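You operate a simulated robot arm through the tools that you are given. There is no shell and no other tool. Be economical: measure what you need, move in short steps, check, and stop when the job is done.

You are at the controls of a simulated robot arm. One attempt, no reset.

TASK
Hang the shackle that the lift card asks for on the crane hook.
Fine: lower the hook to about waist height and switch off before you touch it.

Only the result counts: the job must be done as asked and must still hold three seconds after the hand-in. Knocking over, shifting, dropping, spilling or breaking anything else fails it.

THE ROBOT
A 7-joint arm with a two-finger parallel gripper on a trunk, on a base that drives. Base frame: it is fixed to the floor where the robot stands at the start and does not move with it; the origin is under the middle of the robot, x ahead of it, y to its left, z up. Readings come in mm, degrees, newtons and seconds.
With the tool pointing down near the work surface it reaches from about 360 to 780 mm from the robot's upright axis, wherever it stands. Its first joint turns from -166.0 to 166.0 degrees. Places, roughly: crane isolator [400, -200, 1000]; shackle [1500, 250, 1000]. Payload 3.91 kg.
The tool frame sits at the grasp point between the pads (the TCP): z along the fingers, y along the line on which they close. The tips reach 30 mm beyond it. Largest opening 110 mm; finger width 20, thickness 10; the body of the gripper, 48 by 112 mm, starts 55 mm behind the TCP.
Orientation is that of the tool frame in the base frame, as [roll, pitch, yaw] about the fixed x, y, z axes, in that order (R = Rz(yaw) Ry(pitch) Rx(roll)). With the fingers straight down and closing along the base's y, the tool's x points along the base's -x, its y along +y and its z along -z.

THE INTERFACE
- The arm moves only by the tool jog_arm. Its argument "plan" is a list of rows, each a list of 7 numbers: the turn, a rotation vector about the tool's x, y, z in degrees, then the shift along the tool's x, y, z in mm, then the gripper command, from -1 (shut) to 1 (fully open), values between in proportion. In form: [[rx, ry, rz, dx, dy, dz, claw], ...]. A call has 1 to 20 rows; each row shifts and turns the commanded pose from where the row before left it, along the tool's axes as they then stand. Each row takes 0.2 s and may step no farther than 50 mm and 8.6 degrees from the row before; otherwise, or with a gripper value out of range, the whole call is refused. Where a pose cannot be reached the arm comes as near as it can. A force on the tool above 40 N (or 10 N above the force at the start of the call, whichever is more), or a blocked arm, ends the call early, and 0.2 s more pass. The fingers move at their own pace (about 153 mm/s each) and stop on an object; they squeeze with about 33 N. The grip force told is the motor's: it shows also when the fingers shut on nothing. Time passes only in rows, and 0.2 s behind the last, so rows that do not move let the fingers close. It gives the time, the measured TCP pose, the force on the tool (base axes), the opening and the grip force at its end, in the units of the frame above (readings bear some noise), with the torque about the TCP (base axes, N m) and any sound that the robot's microphone picked up.
- Cameras (640 x 400 px; columns grow to the right, rows downward): "scene" is now at [3.2, 84.3, 1609.3]; the picture's right is [-0.46, -0.89, 0.00], its down [-0.51, 0.26, -0.82] and it looks along [0.73, -0.38, -0.57] (base axes); focal length 287 px, centre (320, 200). "wrist" rides on the gripper at [77, 7, -114] in the tool frame; the picture's right is [-0.09, 1.00, 0.00], its down [-0.80, -0.07, -0.59] and it looks along [-0.59, -0.05, 0.80] (tool axes); focal length 270 px, centre (320, 200). There is no depth. A picture from a camera that has moved, and an enlarged one, comes with that camera's place and axes in the base frame and with its lens.
- capture(camera): a new picture of that camera. It takes no simulated time.
- slide_trunk(by): slides the trunk up (or, below 0, down) by that many mm; the arm and the scene camera ride with it, the base frame stays. It gives what a move gives, with no picture.
- drive_base(legs): drives the robot by 1 to 6 legs, each [ahead, turn to the left] in mm and degrees, along the robot's own axes; the way and the turn of a leg run together, so that a leg with both is an arc; at most 1500 mm and 180 degrees a leg. The arm and the cameras ride along, it lands a little off, and it stops where it bumps. It gives what a move gives.
- head_to(pan, tilt): turns the head with the scene camera to pan (to the left, within 155 degrees either way) and tilt (down, from -29 to 69), counted from straight ahead of the robot. It gives what a move gives.
- enlarge(camera, box): a new picture of the part [left, top, right, bottom] of that camera's present view, enlarged. It takes no simulated time.
- sign_off(): hands the job in; it is judged then, once.

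Work in short steps. Places have to be worked out from the pictures, the camera data and where the tool is seen: move nearer, look again, correct. Check each grasp and each placing, and mend what went wrong. You have 120 turns and 90 pictures in all, those below and enlarged ones among them. Open the gripper and draw the arm clear of the work before you hand the job in, unless the task says otherwise; then end with one line.

The tools are called after ">>>" by a JSON object that holds its "api" and its "payload". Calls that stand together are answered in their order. jog_arm: Moves the arm, as the interface text tells. Its arguments: {"type":"object","properties":{"plan":{"type":"array","items":{"type":"array","items":{"type":"number"}}}},"required":["plan"]} The other tools are called the same way: slide_trunk (by) slides the trunk up or down; drive_base (legs) drives the base; head_to (pan, tilt) turns the head that bears the scene camera; capture (camera) takes a picture; enlarge (camera, box) takes an enlarged picture of a part of a camera's view; sign_off () hands the job in.

At the start:

```text
time: 0.0
position: [395.6, -15.7, 1390.5]
tcp_rot: [180.0, 0.1, -180.0]
force: [0.1, 0.6, 1.3]
ft_torque: [0.0, -0.01, 0.0]
opening: 110.1
grasp_force: 0.1
trunk travel left (down, up): [-575.0, 35.0]
robot x, y, heading: [5.2, -21.7, 0.0]
head pan, tilt: [-27.4, 34.8]
```

scene: 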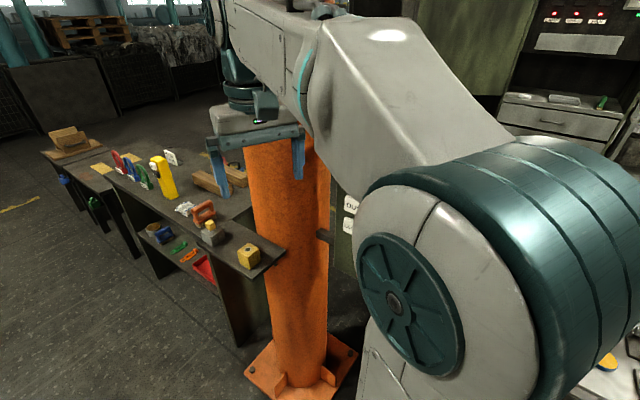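
wrist: 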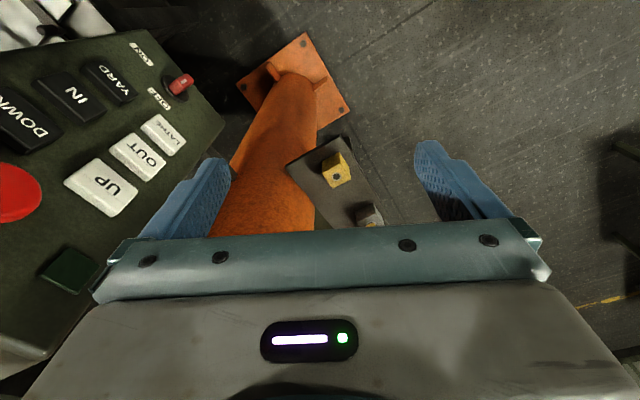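

The wrist view shows a crane control panel below left of the tool and a bench with shackles further ahead. I'll look around with the head first.

>>> {"api": "head_to", "payload": {"pan": 0, "tilt": 20}}

>>> {"api": "capture", "payload": {"camera": "scene"}}

>>> {"api": "enlarge", "payload": {"camera": "wrist", "box": [0, 0, 320, 200]}}

```text
time: 0.9
position: [396.7, -15.7, 1389.7]
tcp_rot: [-180.0, 0.0, -180.0]
force: [-0.8, -0.2, -0.4]
ft_torque: [0.02, -0.01, 0.01]
opening: 109.9
grasp_force: 0.1
trunk travel left (down, up): [-575.0, 35.0]
robot x, y, heading: [4.4, -23.0, -0.0]
head pan, tilt: [0.0, 20.0]
```

```text
87 pictures are left
camera scene: at [18.0, 125.1, 1632.8], right [0.0, -1.0, 0.0], down [-0.34, 0.0, -0.94], along [0.94, 0.0, -0.34], focal length 287 px, centre (320, 200)
```

scene: 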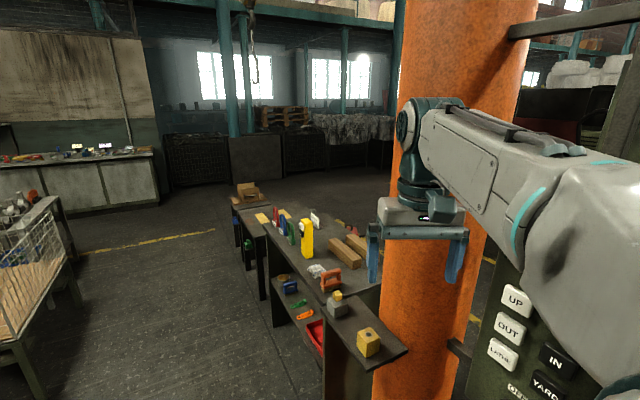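

```text
2.00 times, centred on (160, 100) of wrist
camera zoom: at [319.1, -8.9, 1503.2], right [0.09, 1.0, 0.0], down [0.8, -0.07, 0.59], along [0.59, -0.05, -0.8], focal length 541 px, centre (640, 400)
```

zoom: 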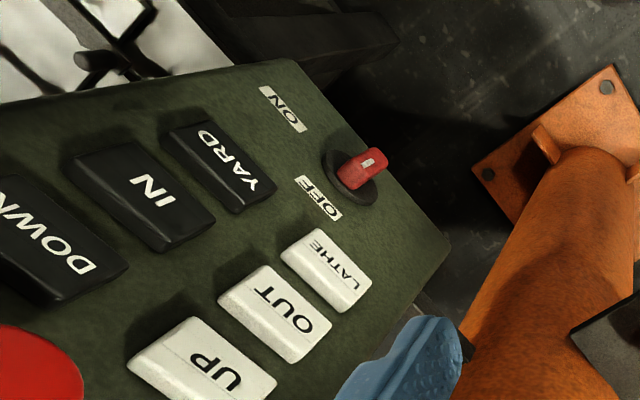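

The panel carries UP/OUT/LATHE, DOWN/IN/YARD keys and a red rotary ON/OFF isolator. I'll look at it, the hook and the card from other angles.

>>> {"api": "head_to", "payload": {"pan": -35, "tilt": -10}}

>>> {"api": "capture", "payload": {"camera": "scene"}}

>>> {"api": "head_to", "payload": {"pan": -65, "tilt": 30}}

>>> {"api": "capture", "payload": {"camera": "scene"}}

>>> {"api": "head_to", "payload": {"pan": 40, "tilt": 0}}

>>> {"api": "capture", "payload": {"camera": "scene"}}

>>> {"api": "head_to", "payload": {"pan": 0, "tilt": -20}}

>>> {"api": "capture", "payload": {"camera": "scene"}}

```text
time: 1.9
position: [396.4, -16.4, 1389.9]
tcp_rot: [-179.9, 0.0, 180.0]
force: [0.3, 0.1, 0.3]
ft_torque: [0.02, 0.02, 0.01]
opening: 110.3
grasp_force: 0.0
trunk travel left (down, up): [-575.0, 35.0]
robot x, y, heading: [3.1, -23.8, 0.1]
head pan, tilt: [-35.0, -10.0]
```

```text
85 pictures are left
camera scene: at [-6.0, 76.5, 1680.3], right [-0.57, -0.82, 0.0], down [0.14, -0.1, -0.98], along [0.81, -0.56, 0.17], focal length 287 px, centre (320, 200)
```

scene: 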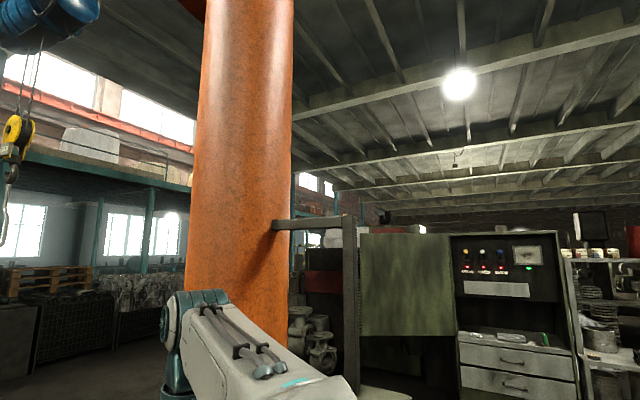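

```text
time: 3.0
position: [395.4, -16.9, 1389.4]
tcp_rot: [180.0, 0.0, -179.9]
force: [0.3, -0.3, 0.1]
ft_torque: [-0.02, 0.0, 0.03]
opening: 109.9
grasp_force: 0.0
trunk travel left (down, up): [-575.0, 35.0]
robot x, y, heading: [3.9, -28.6, 0.1]
head pan, tilt: [-65.0, 30.0]
```

```text
84 pictures are left
camera scene: at [-36.8, 42.8, 1616.9], right [-0.91, -0.42, 0.0], down [-0.21, 0.45, -0.87], along [0.37, -0.79, -0.5], focal length 287 px, centre (320, 200)
```

scene: 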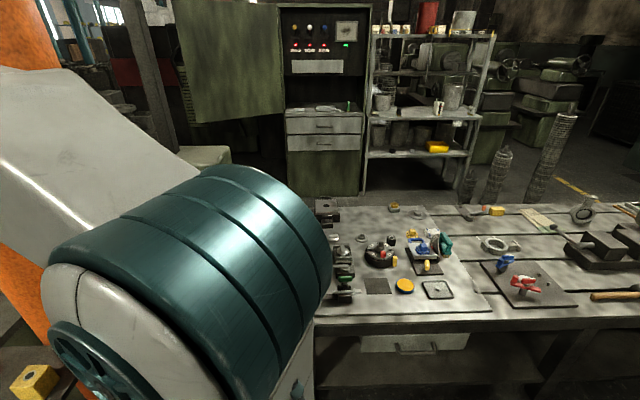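

```text
time: 4.8
position: [396.5, -15.8, 1390.8]
tcp_rot: [180.0, -0.1, 180.0]
force: [-0.4, 0.1, -0.1]
ft_torque: [-0.01, 0.0, -0.01]
opening: 109.8
grasp_force: 0.2
trunk travel left (down, up): [-575.0, 35.0]
robot x, y, heading: [2.5, -24.4, 0.0]
head pan, tilt: [40.0, 0.0]
```

```text
83 pictures are left
camera scene: at [-6.2, 182.6, 1665.1], right [0.64, -0.77, 0.0], down [0.0, 0.0, -1.0], along [0.77, 0.64, 0.0], focal length 287 px, centre (320, 200)
```

scene: 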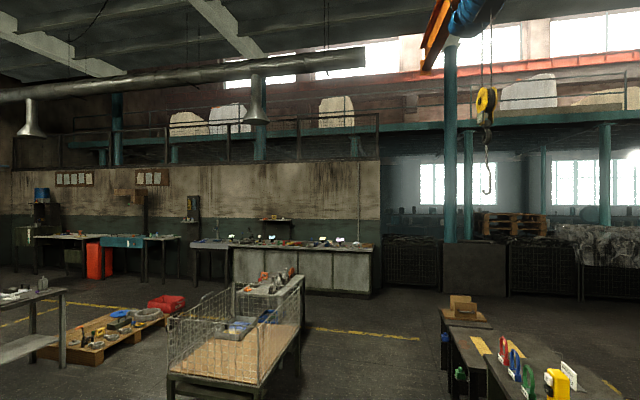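

```text
time: 5.9
position: [395.9, -15.6, 1390.9]
tcp_rot: [180.0, 0.0, 180.0]
force: [0.6, -0.1, -0.7]
ft_torque: [0.03, -0.01, 0.01]
opening: 109.9
grasp_force: 0.0
trunk travel left (down, up): [-575.0, 35.0]
robot x, y, heading: [-0.4, -23.1, 0.0]
head pan, tilt: [0.0, -20.0]
```

```text
82 pictures are left
camera scene: at [0.9, 124.9, 1694.4], right [0.0, -1.0, 0.0], down [0.34, 0.0, -0.94], along [0.94, 0.0, 0.34], focal length 287 px, centre (320, 200)
```

scene: 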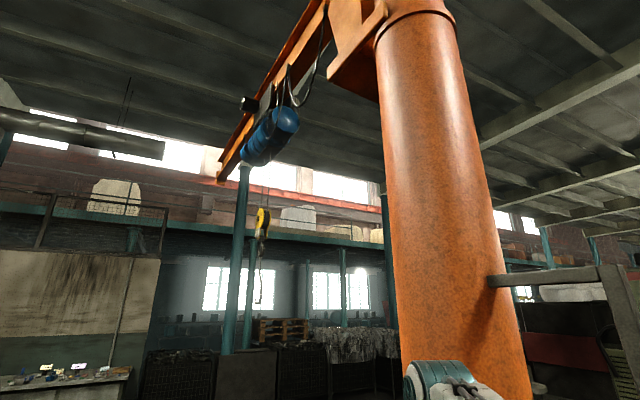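

The hook hangs high from a jib; next I look for the lift card at the bench and the signs there.

>>> {"api": "head_to", "payload": {"pan": 10, "tilt": 25}}

>>> {"api": "enlarge", "payload": {"camera": "scene", "box": [250, 100, 490, 250]}}

>>> {"api": "enlarge", "payload": {"camera": "scene", "box": [330, 200, 490, 300]}}

>>> {"api": "capture", "payload": {"camera": "wrist"}}

```text
time: 7.0
position: [395.9, -14.9, 1391.0]
tcp_rot: [180.0, 0.0, -180.0]
force: [-0.1, -0.3, 0.3]
ft_torque: [-0.01, 0.01, 0.02]
opening: 110.0
grasp_force: 0.1
trunk travel left (down, up): [-575.0, 35.0]
robot x, y, heading: [5.2, -26.2, -0.0]
head pan, tilt: [10.0, 25.0]
```

```text
2.67 times, centred on (370, 175) of scene
camera zoom: at [15.6, 140.8, 1624.8], right [0.17, -0.98, 0.0], down [-0.42, -0.07, -0.91], along [0.89, 0.16, -0.42], focal length 766 px, centre (187, 267)
```

zoom: 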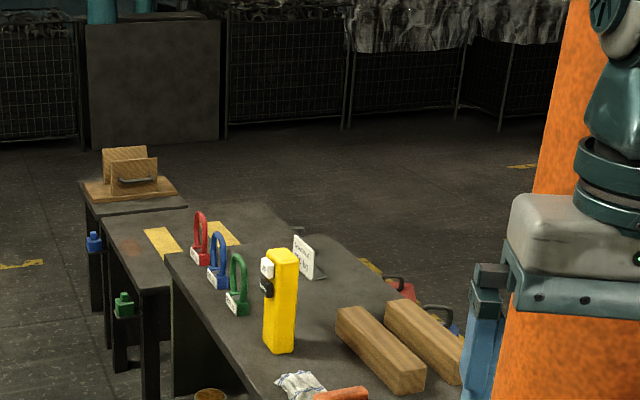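

```text
4.00 times, centred on (410, 250) of scene
camera zoom: at [15.6, 140.8, 1624.8], right [0.17, -0.98, 0.0], down [-0.42, -0.07, -0.91], along [0.89, 0.16, -0.42], focal length 1150 px, centre (-40, 0)
```

zoom: 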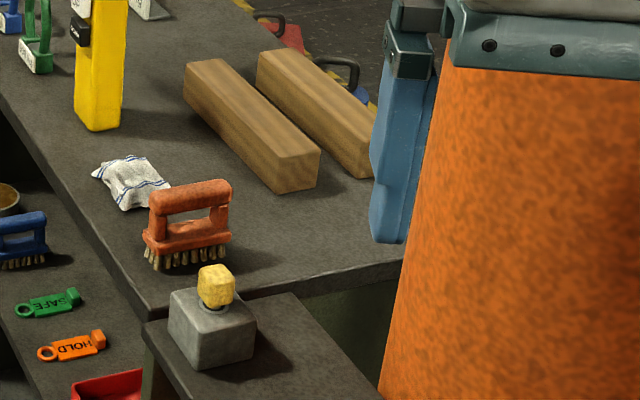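

```text
79 pictures are left
camera wrist: at [319.1, -9.0, 1503.2], right [0.09, 1.0, 0.0], down [0.8, -0.07, 0.59], along [0.59, -0.05, -0.8], focal length 270 px, centre (320, 200)
```

wrist: 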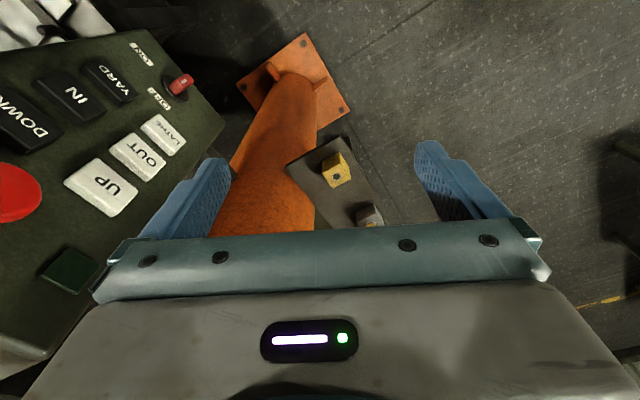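

Three tagged shackles (red, blue, green) stand on the bench, next to a standing card; I enlarge to read.

>>> {"api": "enlarge", "payload": {"camera": "scene", "box": [315, 175, 379, 225]}}

>>> {"api": "enlarge", "payload": {"camera": "scene", "box": [350, 180, 390, 205]}}

```text
8.00 times, centred on (347, 200) of scene
camera zoom: at [15.6, 140.8, 1624.8], right [0.17, -0.98, 0.0], down [-0.42, -0.07, -0.91], along [0.89, 0.16, -0.42], focal length 2299 px, centre (104, 200)
```

zoom: 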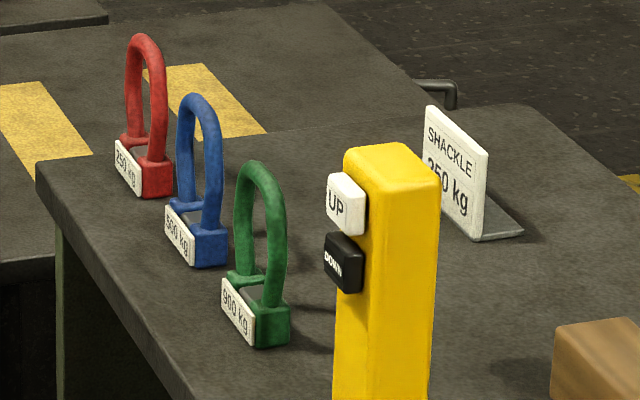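

```text
16.00 times, centred on (370, 192) of scene
camera zoom: at [15.6, 140.8, 1624.8], right [0.17, -0.98, 0.0], down [-0.42, -0.07, -0.91], along [0.89, 0.16, -0.42], focal length 4598 px, centre (-480, 320)
```

zoom: 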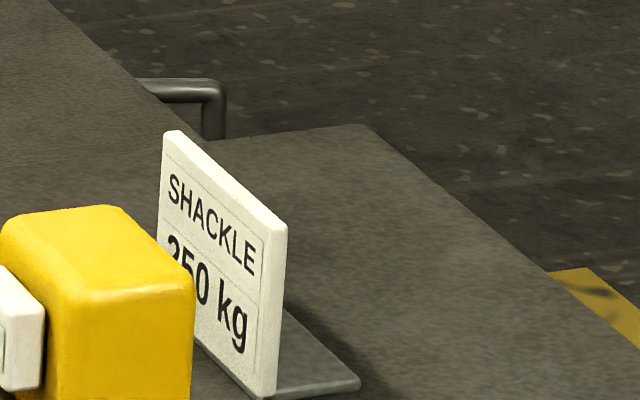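

The card seems to say 250 kg (red shackle); I'll confirm later. Now I move the arm left to expose the panel to the head camera.

>>> {"api": "jog_arm", "payload": {"plan": [[0, 0, 0, 0, 45, 0, 1], [0, 0, 0, 0, 45, 0, 1], [0, 0, 0, 0, 45, 0, 1], [0, 0, 0, 0, 45, 0, 1], [0, 0, 0, 0, 45, 0, 1], [0, 0, 0, 0, 45, 0, 1], [0, 0, 0, 0, 45, 0, 1]]}}

>>> {"api": "head_to", "payload": {"pan": -40, "tilt": 45}}

>>> {"api": "capture", "payload": {"camera": "scene"}}

>>> {"api": "capture", "payload": {"camera": "wrist"}}

```text
time: 8.6
position: [398.1, 302.9, 1391.0]
tcp_rot: [-179.8, 0.1, -179.9]
force: [-0.2, 0.8, -0.5]
ft_torque: [-0.01, 0.04, -0.03]
opening: 109.9
grasp_force: 0.2
trunk travel left (down, up): [-575.0, 35.0]
robot x, y, heading: [3.4, -23.1, 0.1]
head pan, tilt: [10.0, 25.0]
```

```text
time: 9.8
position: [399.4, 299.8, 1391.8]
tcp_rot: [179.9, 0.1, -180.0]
force: [0.8, 1.0, -1.2]
ft_torque: [0.03, 0.01, 0.01]
opening: 110.1
grasp_force: 0.1
trunk travel left (down, up): [-575.0, 35.0]
robot x, y, heading: [4.8, -25.1, -0.4]
head pan, tilt: [-40.0, 45.0]
```

```text
76 pictures are left
camera scene: at [-12.7, 72.7, 1594.2], right [-0.64, -0.77, 0.0], down [-0.54, 0.45, -0.71], along [0.54, -0.45, -0.71], focal length 287 px, centre (320, 200)
```

scene: 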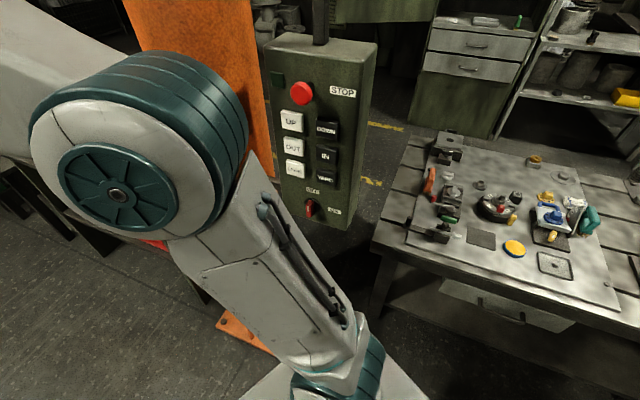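

```text
75 pictures are left
camera wrist: at [321.2, 307.2, 1505.3], right [0.09, 1.0, 0.0], down [0.8, -0.07, 0.59], along [0.59, -0.05, -0.8], focal length 270 px, centre (320, 200)
```

wrist: 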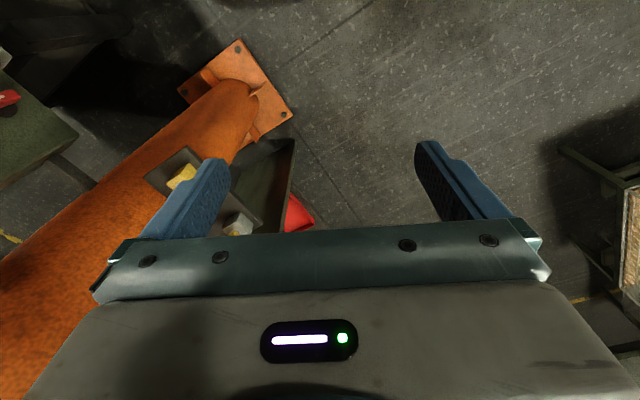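

The crane pendant box is fully visible now; enlarge it.

>>> {"api": "enlarge", "payload": {"camera": "scene", "box": [240, 30, 400, 130]}}

>>> {"api": "enlarge", "payload": {"camera": "scene", "box": [240, 130, 400, 230]}}

```text
4.00 times, centred on (320, 80) of scene
camera zoom: at [-12.7, 72.7, 1594.2], right [-0.64, -0.77, 0.0], down [-0.54, 0.45, -0.71], along [0.54, -0.45, -0.71], focal length 1150 px, centre (320, 680)
```

zoom: 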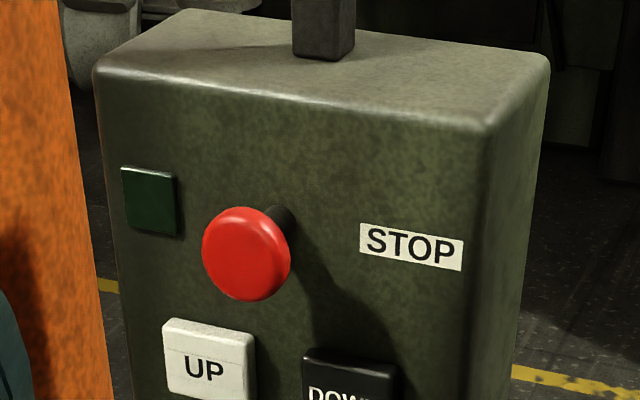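

```text
4.00 times, centred on (320, 180) of scene
camera zoom: at [-12.7, 72.7, 1594.2], right [-0.64, -0.77, 0.0], down [-0.54, 0.45, -0.71], along [0.54, -0.45, -0.71], focal length 1150 px, centre (320, 280)
```

zoom: 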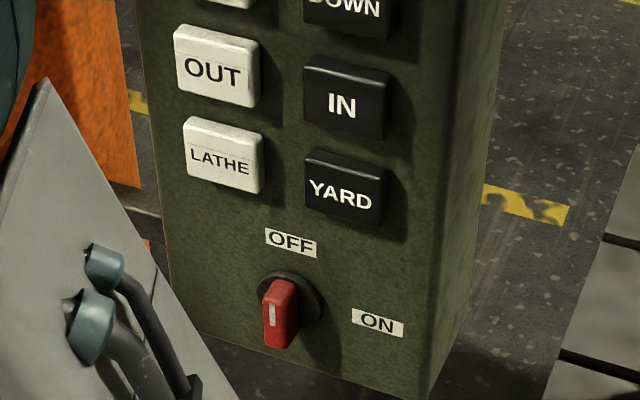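

Geometry from two views: rotary switch at about (405,-245,1042), its mark pointing to OFF (green lamp dark); buttons ~100-170 mm higher; panel faces about (-0.45,0.89,0). I drive to stand in front of the panel, about (60,415), heading about -63°.

>>> {"api": "drive_base", "payload": {"legs": [[0, 83], [440, 0], [0, -146]]}}

>>> {"api": "head_to", "payload": {"pan": 0, "tilt": 35}}

>>> {"api": "capture", "payload": {"camera": "scene"}}

>>> {"api": "head_to", "payload": {"pan": 63, "tilt": 5}}

>>> {"api": "capture", "payload": {"camera": "scene"}}

```text
time: 22.0
position: [534.6, 219.3, 1392.4]
tcp_rot: [-180.0, 0.0, 117.9]
force: [-0.3, 1.2, 0.0]
ft_torque: [0.04, -0.02, -0.01]
opening: 110.1
grasp_force: 0.1
trunk travel left (down, up): [-575.0, 35.0]
robot x, y, heading: [63.7, 415.6, -62.2]
head pan, tilt: [-40.0, 45.0]
```

```text
time: 23.0
position: [535.7, 219.5, 1393.1]
tcp_rot: [180.0, 0.1, 117.9]
force: [0.5, 0.2, -0.7]
ft_torque: [-0.03, 0.0, 0.0]
opening: 109.7
grasp_force: 0.1
trunk travel left (down, up): [-575.0, 35.0]
robot x, y, heading: [64.8, 416.1, -62.2]
head pan, tilt: [0.0, 35.0]
```

```text
72 pictures are left
camera scene: at [199.7, 476.2, 1609.0], right [-0.88, -0.47, 0.0], down [-0.27, 0.51, -0.82], along [0.38, -0.72, -0.57], focal length 287 px, centre (320, 200)
```

scene: 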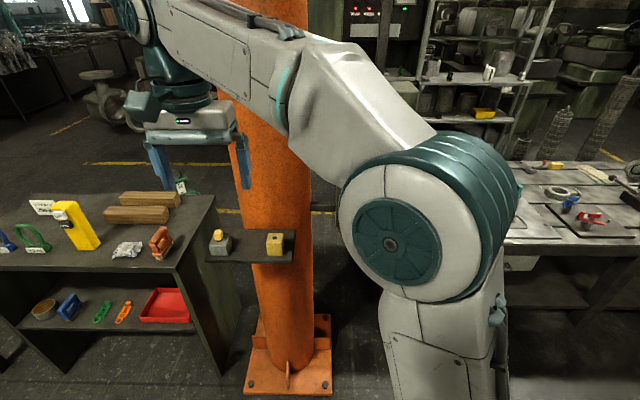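

```text
time: 24.4
position: [534.5, 219.8, 1392.5]
tcp_rot: [-180.0, 0.0, 117.9]
force: [-0.5, -0.6, 0.8]
ft_torque: [0.02, 0.02, -0.02]
opening: 110.2
grasp_force: 0.1
trunk travel left (down, up): [-575.0, 35.0]
robot x, y, heading: [66.9, 418.9, -62.0]
head pan, tilt: [63.0, 5.0]
```

```text
71 pictures are left
camera scene: at [250.4, 555.5, 1657.1], right [0.01, -1.0, 0.0], down [-0.09, 0.0, -1.0], along [1.0, 0.01, -0.09], focal length 287 px, centre (320, 200)
```

scene: 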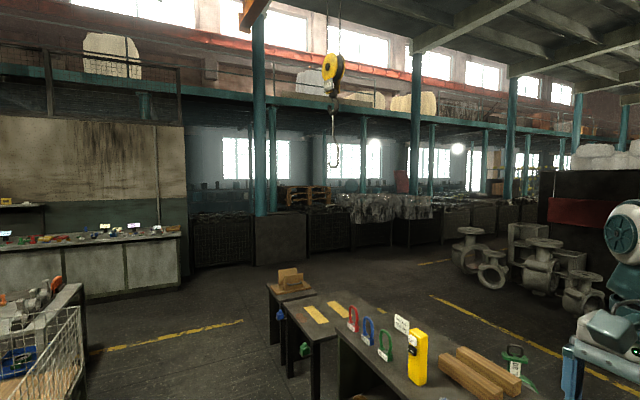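

Hook hangs near (1850,490,1705) above the middle table; red shackle near (1680,405). Now I centre the arm and tip the tool horizontal toward the panel.

>>> {"api": "jog_arm", "payload": {"plan": [[0, 0, 0, 0, -46, 0, 1], [0, 0, 0, 0, -46, 0, 1], [0, 0, 0, 0, -46, 0, 1], [0, 0, 0, 0, -46, 0, 1], [0, 0, 0, 0, -46, 0, 1], [0, 0, 0, 0, -46, 0, 1], [0, 0, 0, 0, -46, 0, 1]]}}

>>> {"api": "jog_arm", "payload": {"plan": [[0, -8.2, 0, -15, 0, 1, 0], [0, -8.2, 0, -15, 0, 3, 0], [0, -8.2, 0, -14, 0, 5, 0], [0, -8.2, 0, -13, 0, 7, 0], [0, -8.2, 0, -12, 0, 9, 0], [0, -8.2, 0, -11, 0, 10, 0], [0, -8.2, 0, -9, 0, 12, 0], [0, -8.2, 0, -7, 0, 13, 0], [0, -8.2, 0, -5, 0, 14, 0], [0, -8.2, 0, -3, 0, 15, 0], [0, -8, 0, 0, 0, 15, 0]]}}

>>> {"api": "capture", "payload": {"camera": "wrist"}}

```text
time: 26.0
position: [248.1, 66.1, 1394.4]
tcp_rot: [-179.9, 0.0, 117.9]
force: [-0.8, 0.4, -0.3]
ft_torque: [0.06, 0.0, -0.02]
opening: 109.9
grasp_force: 0.0
trunk travel left (down, up): [-575.0, 35.0]
robot x, y, heading: [63.5, 415.8, -62.1]
head pan, tilt: [63.0, 5.0]
```

```text
time: 28.4
position: [328.5, -76.5, 1378.1]
tcp_rot: [31.2, 90.0, -31.0]
force: [0.4, -0.7, 0.8]
ft_torque: [-0.02, 0.01, 0.0]
opening: 55.2
grasp_force: 0.1
trunk travel left (down, up): [-575.0, 35.0]
robot x, y, heading: [61.0, 415.5, -62.1]
head pan, tilt: [63.0, 5.0]
```

```text
70 pictures are left
camera wrist: at [280.4, 27.7, 1301.1], right [0.88, 0.47, 0.09], down [-0.34, 0.49, 0.8], along [0.33, -0.74, 0.59], focal length 270 px, centre (320, 200)
```

wrist: 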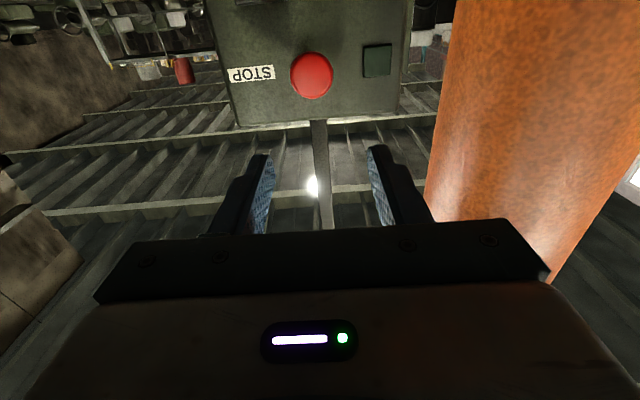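

Panel is straight ahead. Lower the trunk to bring the tool to switch height and look.

>>> {"api": "slide_trunk", "payload": {"by": -330}}

>>> {"api": "capture", "payload": {"camera": "wrist"}}

>>> {"api": "head_to", "payload": {"pan": -5, "tilt": 40}}

>>> {"api": "capture", "payload": {"camera": "scene"}}

```text
time: 31.6
position: [327.8, -77.0, 1050.0]
tcp_rot: [-132.2, 89.9, 165.8]
force: [-0.2, 0.5, 0.4]
ft_torque: [0.01, -0.03, 0.0]
opening: 55.1
grasp_force: 0.1
trunk travel left (down, up): [-245.0, 365.0]
robot x, y, heading: [63.4, 418.1, -62.1]
head pan, tilt: [63.0, 5.0]
```

```text
69 pictures are left
camera wrist: at [280.2, 28.6, 971.8], right [0.88, 0.47, 0.09], down [-0.34, 0.49, 0.8], along [0.33, -0.74, 0.59], focal length 270 px, centre (320, 200)
```

wrist: 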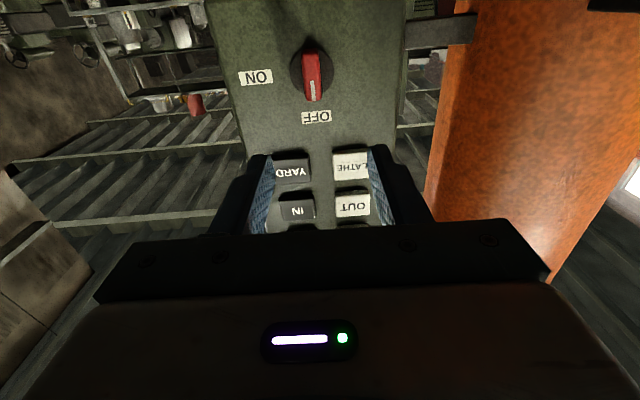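

```text
time: 33.0
position: [327.9, -76.4, 1050.1]
tcp_rot: [-128.4, 89.9, 169.5]
force: [0.3, 0.4, -0.4]
ft_torque: [-0.03, -0.02, 0.0]
opening: 54.8
grasp_force: 0.1
trunk travel left (down, up): [-245.0, 365.0]
robot x, y, heading: [64.4, 419.7, -62.1]
head pan, tilt: [-5.0, 40.0]
```

```text
68 pictures are left
camera scene: at [191.5, 475.7, 1271.5], right [-0.92, -0.39, 0.0], down [-0.25, 0.59, -0.77], along [0.3, -0.71, -0.64], focal length 287 px, centre (320, 200)
```

scene: 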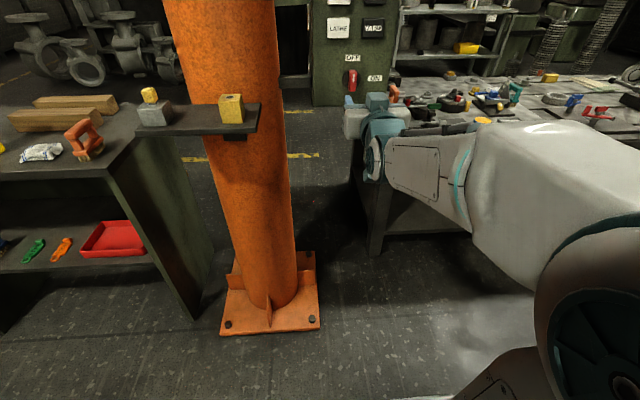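

Switch handle computed about 191 mm ahead, 8 mm right, 10 mm below the TCP. I line up and advance 145 mm, gripper at ~55 mm.

>>> {"api": "jog_arm", "payload": {"plan": [[0, 0, 0, 10, -8.5, 0, 0], [0, 0, 0, 0, 0, 35, 0], [0, 0, 0, 0, 0, 35, 0], [0, 0, 0, 0, 0, 35, 0], [0, 0, 0, 0, 0, 40, 0], [0, 0, 0, 0, 0, 0, 0]]}}

>>> {"api": "capture", "payload": {"camera": "wrist"}}

>>> {"api": "enlarge", "payload": {"camera": "scene", "box": [280, 0, 440, 100]}}

```text
time: 34.4
position: [387.8, -208.7, 1037.0]
tcp_rot: [71.0, 89.9, 8.9]
force: [0.0, -1.0, 0.9]
ft_torque: [-0.01, -0.02, 0.0]
opening: 55.2
grasp_force: 0.0
trunk travel left (down, up): [-245.0, 365.0]
robot x, y, heading: [62.8, 416.4, -62.0]
head pan, tilt: [-5.0, 40.0]
```

```text
67 pictures are left
camera wrist: at [340.0, -104.5, 959.5], right [0.88, 0.47, 0.09], down [-0.34, 0.49, 0.8], along [0.33, -0.74, 0.59], focal length 270 px, centre (320, 200)
```

wrist: 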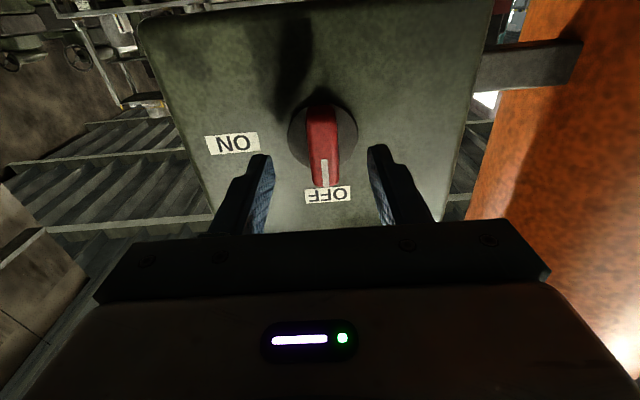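

```text
4.00 times, centred on (360, 50) of scene
camera zoom: at [191.6, 475.5, 1271.4], right [-0.92, -0.39, 0.0], down [-0.25, 0.59, -0.77], along [0.3, -0.71, -0.64], focal length 1150 px, centre (160, 800)
```

zoom: 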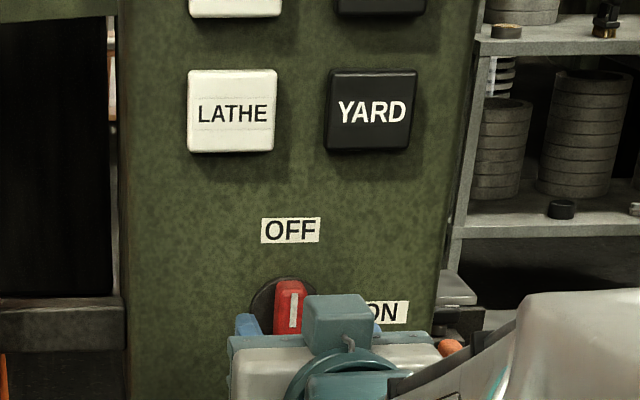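

Fingers straddle the handle; advance 27 mm and close.

>>> {"api": "jog_arm", "payload": {"plan": [[0, 0, 0, 0, 0, 14, 0], [0, 0, 0, 0, 0, 13, 0], [0, 0, 0, 0, 0, 0, 0], [0, 0, 0, 0, 0, 0, -1], [0, 0, 0, 0, 0, 0, -1], [0, 0, 0, 0, 0, 0, -1]]}}

>>> {"api": "capture", "payload": {"camera": "wrist"}}

```text
time: 35.8
position: [401.7, -231.4, 1039.8]
tcp_rot: [-43.8, 90.0, -106.0]
force: [3.0, 1.1, 1.6]
ft_torque: [0.06, 0.02, 0.12]
opening: 47.1
grasp_force: 44.9
trunk travel left (down, up): [-245.0, 365.0]
robot x, y, heading: [62.2, 415.2, -62.1]
head pan, tilt: [-5.0, 40.0]
```

```text
65 pictures are left
camera wrist: at [354.3, -127.7, 961.0], right [0.88, 0.47, 0.09], down [-0.34, 0.49, 0.8], along [0.33, -0.73, 0.59], focal length 270 px, centre (320, 200)
```

wrist: 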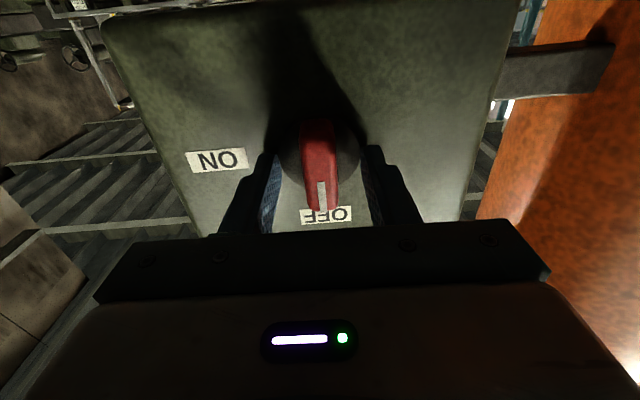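

It stopped at 47 mm: fingers are on the base disc. Open, back off 12 mm, close on the handle.

>>> {"api": "jog_arm", "payload": {"plan": [[0, 0, 0, 0, 0, 0, 0.1], [0, 0, 0, 0, 0, 0, 0.1], [0, 0, 0, 0, 0, -12, 0.1], [0, 0, 0, 0, 0, 0, -1], [0, 0, 0, 0, 0, 0, -1], [0, 0, 0, 0, 0, 0, -1]]}}

>>> {"api": "capture", "payload": {"camera": "wrist"}}

```text
time: 37.2
position: [396.5, -221.5, 1041.3]
tcp_rot: [-55.9, 90.0, -117.9]
force: [8.8, 5.4, 3.8]
ft_torque: [0.38, 0.11, -0.33]
opening: 17.8
grasp_force: 44.8
trunk travel left (down, up): [-245.0, 365.0]
robot x, y, heading: [61.3, 417.1, -61.8]
head pan, tilt: [-5.0, 40.0]
```

```text
64 pictures are left
camera wrist: at [348.6, -116.6, 961.8], right [0.88, 0.47, 0.09], down [-0.34, 0.49, 0.8], along [0.33, -0.73, 0.59], focal length 270 px, centre (320, 200)
```

wrist: 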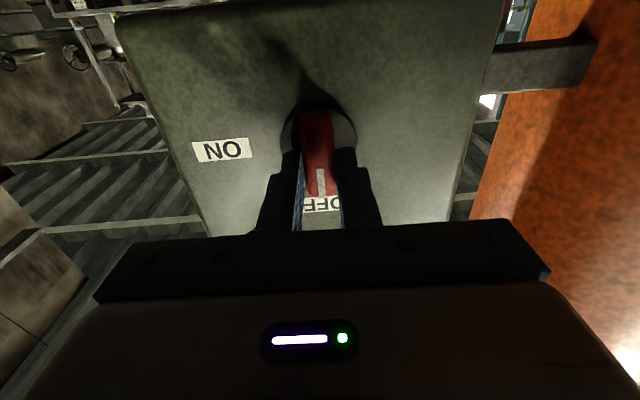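

Handle gripped (17.8 mm). Turn clockwise toward ON in steps, watching forces.

>>> {"api": "jog_arm", "payload": {"plan": [[0, 0, 8, 0, 0, 0, -1], [0, 0, 8, 0, 0, 0, -1], [0, 0, 8, 0, 0, 0, -1], [0, 0, 8, 0, 0, 0, -1]]}}

>>> {"api": "capture", "payload": {"camera": "wrist"}}

```text
time: 38.2
position: [393.1, -222.8, 1040.0]
tcp_rot: [90.1, 57.8, 27.9]
force: [3.7, -0.3, -2.2]
ft_torque: [-0.47, -0.27, -1.06]
opening: 18.0
grasp_force: 45.0
trunk travel left (down, up): [-245.0, 365.0]
robot x, y, heading: [61.4, 415.9, -62.1]
head pan, tilt: [-5.0, 40.0]
```

```text
63 pictures are left
camera wrist: at [382.0, -98.8, 976.8], right [0.71, 0.37, 0.6], down [-0.71, 0.3, 0.64], along [0.06, -0.88, 0.47], focal length 270 px, centre (320, 200)
```

wrist: 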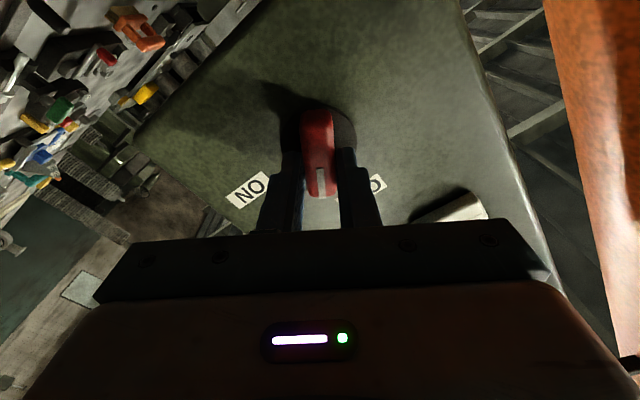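

Knob follows. Continue to 90°.

>>> {"api": "jog_arm", "payload": {"plan": [[0, 0, 8.3, 0, 0, 0, -1], [0, 0, 8.3, 0, 0, 0, -1], [0, 0, 8.3, 0, 0, 0, -1], [0, 0, 8.3, 0, 0, 0, -1], [0, 0, 8.3, 0, 0, 0, -1], [0, 0, 8.3, 0, 0, 0, -1], [0, 0, 8.3, 0, 0, 0, -1]]}}

>>> {"api": "capture", "payload": {"camera": "wrist"}}

>>> {"api": "enlarge", "payload": {"camera": "scene", "box": [280, 0, 440, 100]}}

```text
time: 39.8
position: [391.2, -223.9, 1034.9]
tcp_rot: [90.6, -0.3, 27.6]
force: [-21.6, 6.3, -27.1]
ft_torque: [-0.2, 0.49, -0.24]
opening: 17.8
grasp_force: 45.1
trunk travel left (down, up): [-245.0, 365.0]
robot x, y, heading: [60.6, 414.4, -62.1]
head pan, tilt: [-5.0, 40.0]
```

```text
62 pictures are left
camera wrist: at [406.8, -86.0, 1042.3], right [-0.08, -0.05, 1.0], down [-0.99, 0.15, -0.07], along [-0.15, -0.99, -0.06], focal length 270 px, centre (320, 200)
```

wrist: 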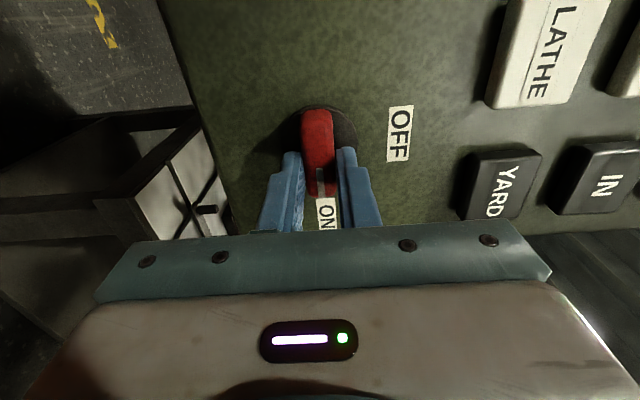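

```text
4.00 times, centred on (360, 50) of scene
camera zoom: at [190.0, 473.8, 1271.4], right [-0.92, -0.39, 0.0], down [-0.25, 0.59, -0.77], along [0.3, -0.71, -0.64], focal length 1150 px, centre (160, 800)
```

zoom: 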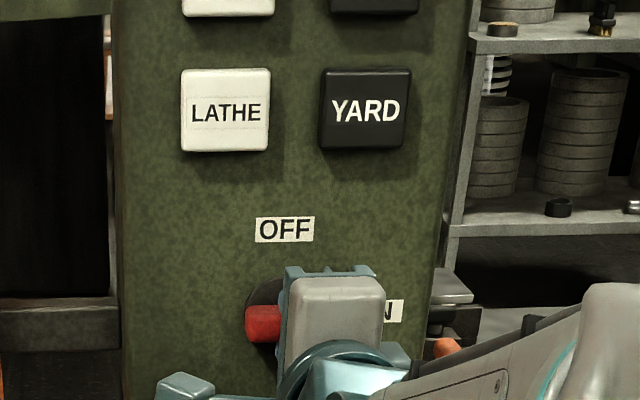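

Switch now points to ON. Release, back off 110 mm and check the lamp.

>>> {"api": "jog_arm", "payload": {"plan": [[0, 0, 0, 0, 0, 0, 0], [0, 0, 0, 0, 0, 0, 0], [0, 0, 0, 0, 0, -40, 0], [0, 0, 0, 0, 0, -40, -1], [0, 0, 0, 0, 0, -30, -1], [0, 0, 0, 0, 0, 0, -1]]}}

>>> {"api": "head_to", "payload": {"pan": -5, "tilt": 15}}

>>> {"api": "capture", "payload": {"camera": "scene"}}

>>> {"api": "capture", "payload": {"camera": "wrist"}}

```text
time: 41.2
position: [344.0, -125.1, 1039.7]
tcp_rot: [90.0, -0.1, 27.9]
force: [-0.4, 0.1, 0.4]
ft_torque: [0.01, -0.01, -0.01]
opening: 0.0
grasp_force: 33.3
trunk travel left (down, up): [-245.0, 365.0]
robot x, y, heading: [63.5, 415.9, -62.2]
head pan, tilt: [-5.0, 40.0]
```

```text
time: 42.1
position: [345.5, -125.2, 1039.3]
tcp_rot: [89.9, -0.1, 27.9]
force: [0.2, 0.0, 0.5]
ft_torque: [0.03, -0.01, 0.01]
opening: 0.0
grasp_force: 33.0
trunk travel left (down, up): [-245.0, 365.0]
robot x, y, heading: [62.5, 416.1, -62.1]
head pan, tilt: [-5.0, 15.0]
```

```text
60 pictures are left
camera scene: at [194.7, 468.0, 1310.9], right [-0.92, -0.39, 0.0], down [-0.1, 0.24, -0.97], along [0.38, -0.89, -0.26], focal length 287 px, centre (320, 200)
```

scene: 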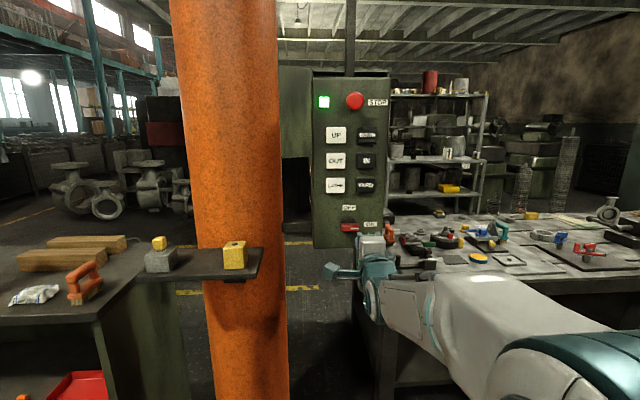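

```text
59 pictures are left
camera wrist: at [359.7, 12.1, 1045.6], right [-0.08, -0.04, 1.0], down [-0.99, 0.15, -0.07], along [-0.15, -0.99, -0.05], focal length 270 px, centre (320, 200)
```

wrist: 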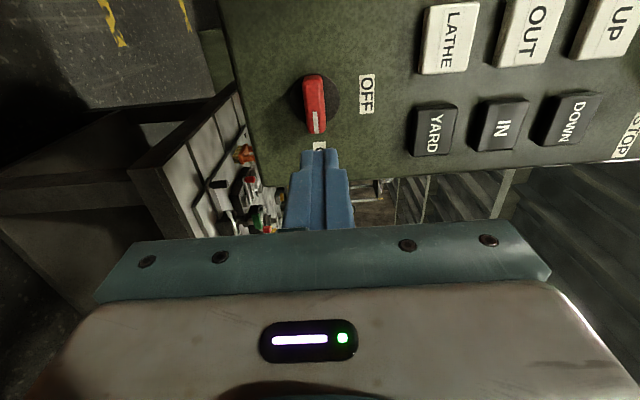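

Lamp is green: power on. DOWN is at about (379,-257,1277). Raise the trunk 238 mm and shift right 34 mm to line up.

>>> {"api": "slide_trunk", "payload": {"by": 238}}

>>> {"api": "jog_arm", "payload": {"plan": [[0, 0, 0, -34, 0, 0, -1], [0, 0, 0, 0, 0, 40, -1], [0, 0, 0, 0, 0, 20, -1], [0, 0, 0, 0, 0, 0, -1]]}}

>>> {"api": "capture", "payload": {"camera": "wrist"}}

>>> {"api": "head_to", "payload": {"pan": 63, "tilt": 10}}

>>> {"api": "capture", "payload": {"camera": "scene"}}

```text
time: 44.6
position: [344.9, -125.7, 1277.4]
tcp_rot: [90.1, 0.0, 27.9]
force: [-0.3, 0.8, 0.3]
ft_torque: [-0.02, -0.05, -0.03]
opening: 0.0
grasp_force: 33.5
trunk travel left (down, up): [-483.0, 127.0]
robot x, y, heading: [63.0, 415.2, -62.1]
head pan, tilt: [-5.0, 15.0]
```

```text
time: 45.6
position: [344.4, -193.7, 1279.8]
tcp_rot: [90.0, 0.0, 27.9]
force: [-0.1, -0.2, 0.5]
ft_torque: [0.03, 0.0, 0.02]
opening: 0.0
grasp_force: 32.9
trunk travel left (down, up): [-483.0, 127.0]
robot x, y, heading: [59.6, 416.3, -62.0]
head pan, tilt: [-5.0, 15.0]
```

```text
58 pictures are left
camera wrist: at [358.9, -56.9, 1285.0], right [-0.08, -0.04, 1.0], down [-0.99, 0.15, -0.07], along [-0.15, -0.99, -0.05], focal length 270 px, centre (320, 200)
```

wrist: 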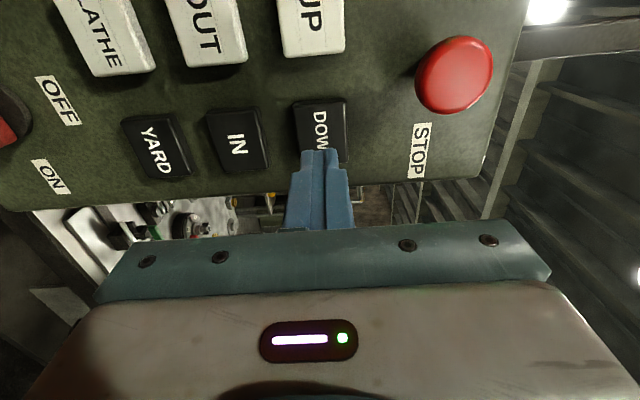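

```text
time: 47.0
position: [343.7, -193.8, 1279.2]
tcp_rot: [90.0, -0.1, 28.0]
force: [-0.7, 0.3, -0.1]
ft_torque: [0.0, 0.01, 0.02]
opening: 0.1
grasp_force: 33.3
trunk travel left (down, up): [-483.0, 127.0]
robot x, y, heading: [65.5, 416.9, -62.3]
head pan, tilt: [63.0, 10.0]
```

```text
57 pictures are left
camera scene: at [251.4, 555.4, 1557.1], right [0.01, -1.0, 0.0], down [-0.17, 0.0, -0.98], along [0.98, 0.01, -0.17], focal length 287 px, centre (320, 200)
```

scene: 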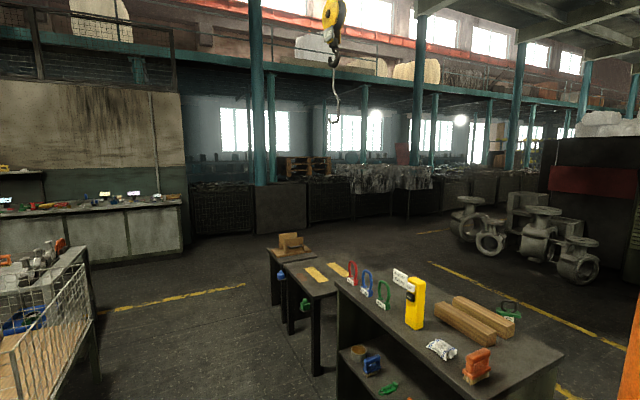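

Well aligned with DOWN. Advance to contact.

>>> {"api": "jog_arm", "payload": {"plan": [[0, 0, 0, 0, 0, 20, -1], [0, 0, 0, 0, 0, 12, -1], [0, 0, 0, 0, 0, 5, -1], [0, 0, 0, 0, 0, 4, -1], [0, 0, 0, 0, 0, 4, -1]]}}

>>> {"api": "capture", "payload": {"camera": "scene"}}

```text
time: 48.2
position: [364.6, -234.0, 1277.5]
tcp_rot: [90.1, -0.1, 28.0]
force: [0.5, 0.2, -0.8]
ft_torque: [-0.01, 0.02, -0.03]
opening: 0.0
grasp_force: 33.1
trunk travel left (down, up): [-483.0, 127.0]
robot x, y, heading: [59.4, 420.9, -62.0]
head pan, tilt: [63.0, 10.0]
```

```text
56 pictures are left
camera scene: at [251.3, 555.4, 1557.1], right [0.02, -1.0, 0.0], down [-0.17, 0.0, -0.98], along [0.98, 0.02, -0.17], focal length 287 px, centre (320, 200)
```

scene: 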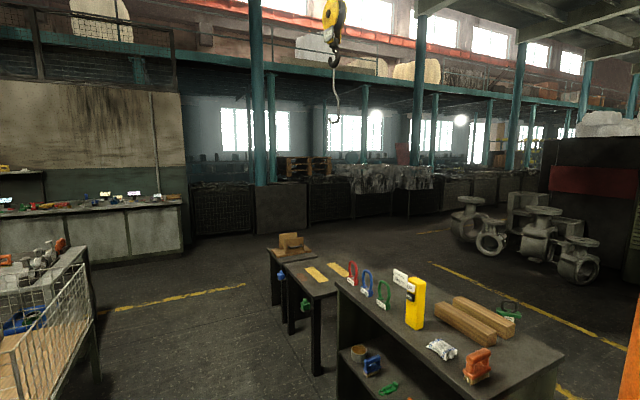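

No contact yet; keep pressing in small steps.

>>> {"api": "jog_arm", "payload": {"plan": [[0, 0, 0, 0, 0, 4, -1], [0, 0, 0, 0, 0, 4, -1]]}}

>>> {"api": "capture", "payload": {"camera": "wrist"}}

```text
time: 48.8
position: [368.0, -241.3, 1277.5]
tcp_rot: [90.0, -0.1, 27.9]
force: [-0.9, 2.3, -0.3]
ft_torque: [0.03, 0.0, -0.04]
opening: 0.3
grasp_force: 32.6
trunk travel left (down, up): [-483.0, 127.0]
robot x, y, heading: [61.2, 417.8, -62.2]
head pan, tilt: [63.0, 10.0]
```

```text
55 pictures are left
camera wrist: at [383.0, -103.7, 1283.8], right [-0.08, -0.04, 1.0], down [-0.99, 0.15, -0.07], along [-0.15, -0.99, -0.05], focal length 270 px, centre (320, 200)
```

wrist: 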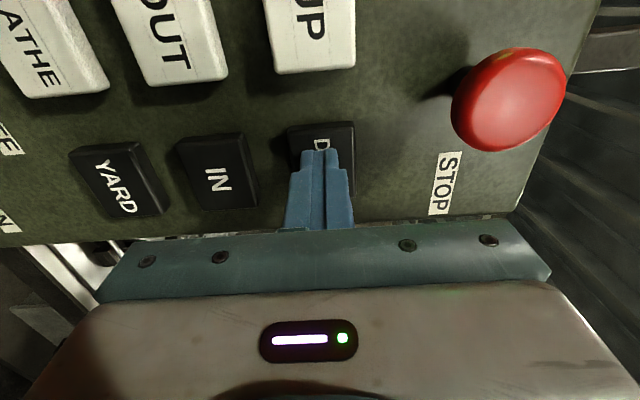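

Just touching (2.5 N). Press 4 mm and hold a second.

>>> {"api": "jog_arm", "payload": {"plan": [[0, 0, 0, 0, 0, 2, -1], [0, 0, 0, 0, 0, 2, -1], [0, 0, 0, 0, 0, 0, -1], [0, 0, 0, 0, 0, 0, -1], [0, 0, 0, 0, 0, 0, -1]]}}

>>> {"api": "capture", "payload": {"camera": "scene"}}

```text
time: 50.0
position: [369.1, -245.1, 1278.3]
tcp_rot: [90.0, -0.1, 27.9]
force: [-2.2, 6.4, -3.3]
ft_torque: [0.11, 0.02, -0.06]
opening: 0.2
grasp_force: 32.7
trunk travel left (down, up): [-483.0, 127.0]
robot x, y, heading: [66.7, 416.6, -62.0]
head pan, tilt: [63.0, 10.0]
```

```text
54 pictures are left
camera scene: at [251.0, 556.4, 1557.1], right [0.02, -1.0, 0.0], down [-0.17, 0.0, -0.98], along [0.98, 0.02, -0.17], focal length 287 px, centre (320, 200)
```

scene: 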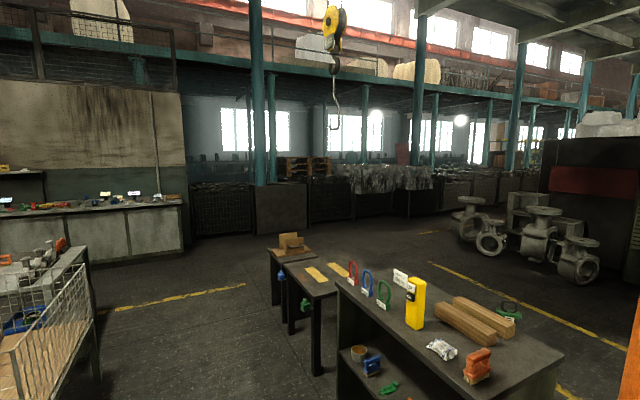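

The hook is descending (~50 mm/s). Hold 4 s and measure.

>>> {"api": "jog_arm", "payload": {"plan": [[0, 0, 0, 0, 0, 0.5, -1], [0, 0, 0, 0, 0, 0, -1], [0, 0, 0, 0, 0, 0, -1], [0, 0, 0, 0, 0, 0, -1], [0, 0, 0, 0, 0, 0, -1], [0, 0, 0, 0, 0, 0, -1], [0, 0, 0, 0, 0, 0, -1], [0, 0, 0, 0, 0, 0, -1], [0, 0, 0, 0, 0, 0, -1], [0, 0, 0, 0, 0, 0, -1], [0, 0, 0, 0, 0, 0, -1], [0, 0, 0, 0, 0, 0, -1], [0, 0, 0, 0, 0, 0, -1], [0, 0, 0, 0, 0, 0, -1], [0, 0, 0, 0, 0, 0, -1], [0, 0, 0, 0, 0, 0, -1], [0, 0, 0, 0, 0, 0, -1], [0, 0, 0, 0, 0, 0, -1], [0, 0, 0, 0, 0, 0, -1], [0, 0, 0, 0, 0, 0, -1]]}}

>>> {"api": "capture", "payload": {"camera": "scene"}}

```text
time: 54.2
position: [369.0, -244.1, 1279.6]
tcp_rot: [89.9, -0.2, 27.8]
force: [-2.9, 7.1, 0.2]
ft_torque: [-0.02, -0.01, -0.06]
opening: 0.2
grasp_force: 33.1
trunk travel left (down, up): [-483.0, 127.0]
robot x, y, heading: [61.9, 418.7, -62.2]
head pan, tilt: [63.0, 10.0]
```

```text
53 pictures are left
camera scene: at [250.8, 556.9, 1557.1], right [0.02, -1.0, 0.0], down [-0.17, 0.0, -0.98], along [0.98, 0.02, -0.17], focal length 287 px, centre (320, 200)
```

scene: 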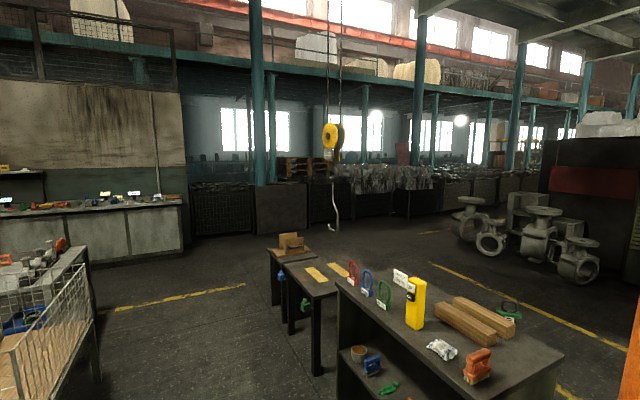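

Hook tip now at ~1105 mm and falling ~140 mm/s; hold 0.4 s more, then release.

>>> {"api": "jog_arm", "payload": {"plan": [[0, 0, 0, 0, 0, 0, -1], [0, 0, 0, 0, 0, 0, -1], [0, 0, 0, 0, 0, -30, -1], [0, 0, 0, 0, 0, -40, -1], [0, 0, 0, 0, 0, 0, -1]]}}

>>> {"api": "capture", "payload": {"camera": "scene"}}

>>> {"api": "enlarge", "payload": {"camera": "scene", "box": [250, 180, 410, 280]}}

```text
time: 55.4
position: [335.0, -183.4, 1279.1]
tcp_rot: [89.9, -0.1, 28.0]
force: [-0.6, -0.2, -0.3]
ft_torque: [-0.03, 0.0, -0.02]
opening: 0.1
grasp_force: 33.4
trunk travel left (down, up): [-483.0, 127.0]
robot x, y, heading: [66.1, 415.4, -62.1]
head pan, tilt: [63.0, 10.0]
```

```text
52 pictures are left
camera scene: at [251.4, 555.5, 1557.1], right [0.02, -1.0, 0.0], down [-0.17, 0.0, -0.98], along [0.98, 0.02, -0.17], focal length 287 px, centre (320, 200)
```

scene: 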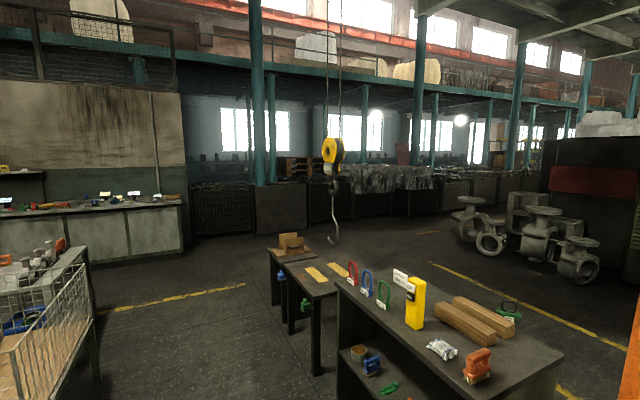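

```text
4.00 times, centred on (330, 230) of scene
camera zoom: at [251.4, 555.5, 1557.1], right [0.02, -1.0, 0.0], down [-0.17, 0.0, -0.98], along [0.98, 0.02, -0.17], focal length 1150 px, centre (280, 80)
```

zoom: 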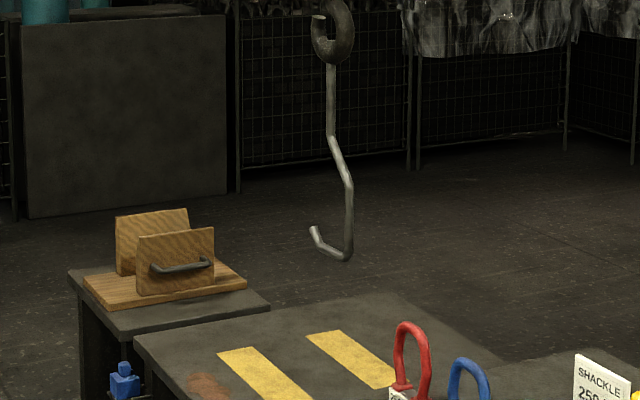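

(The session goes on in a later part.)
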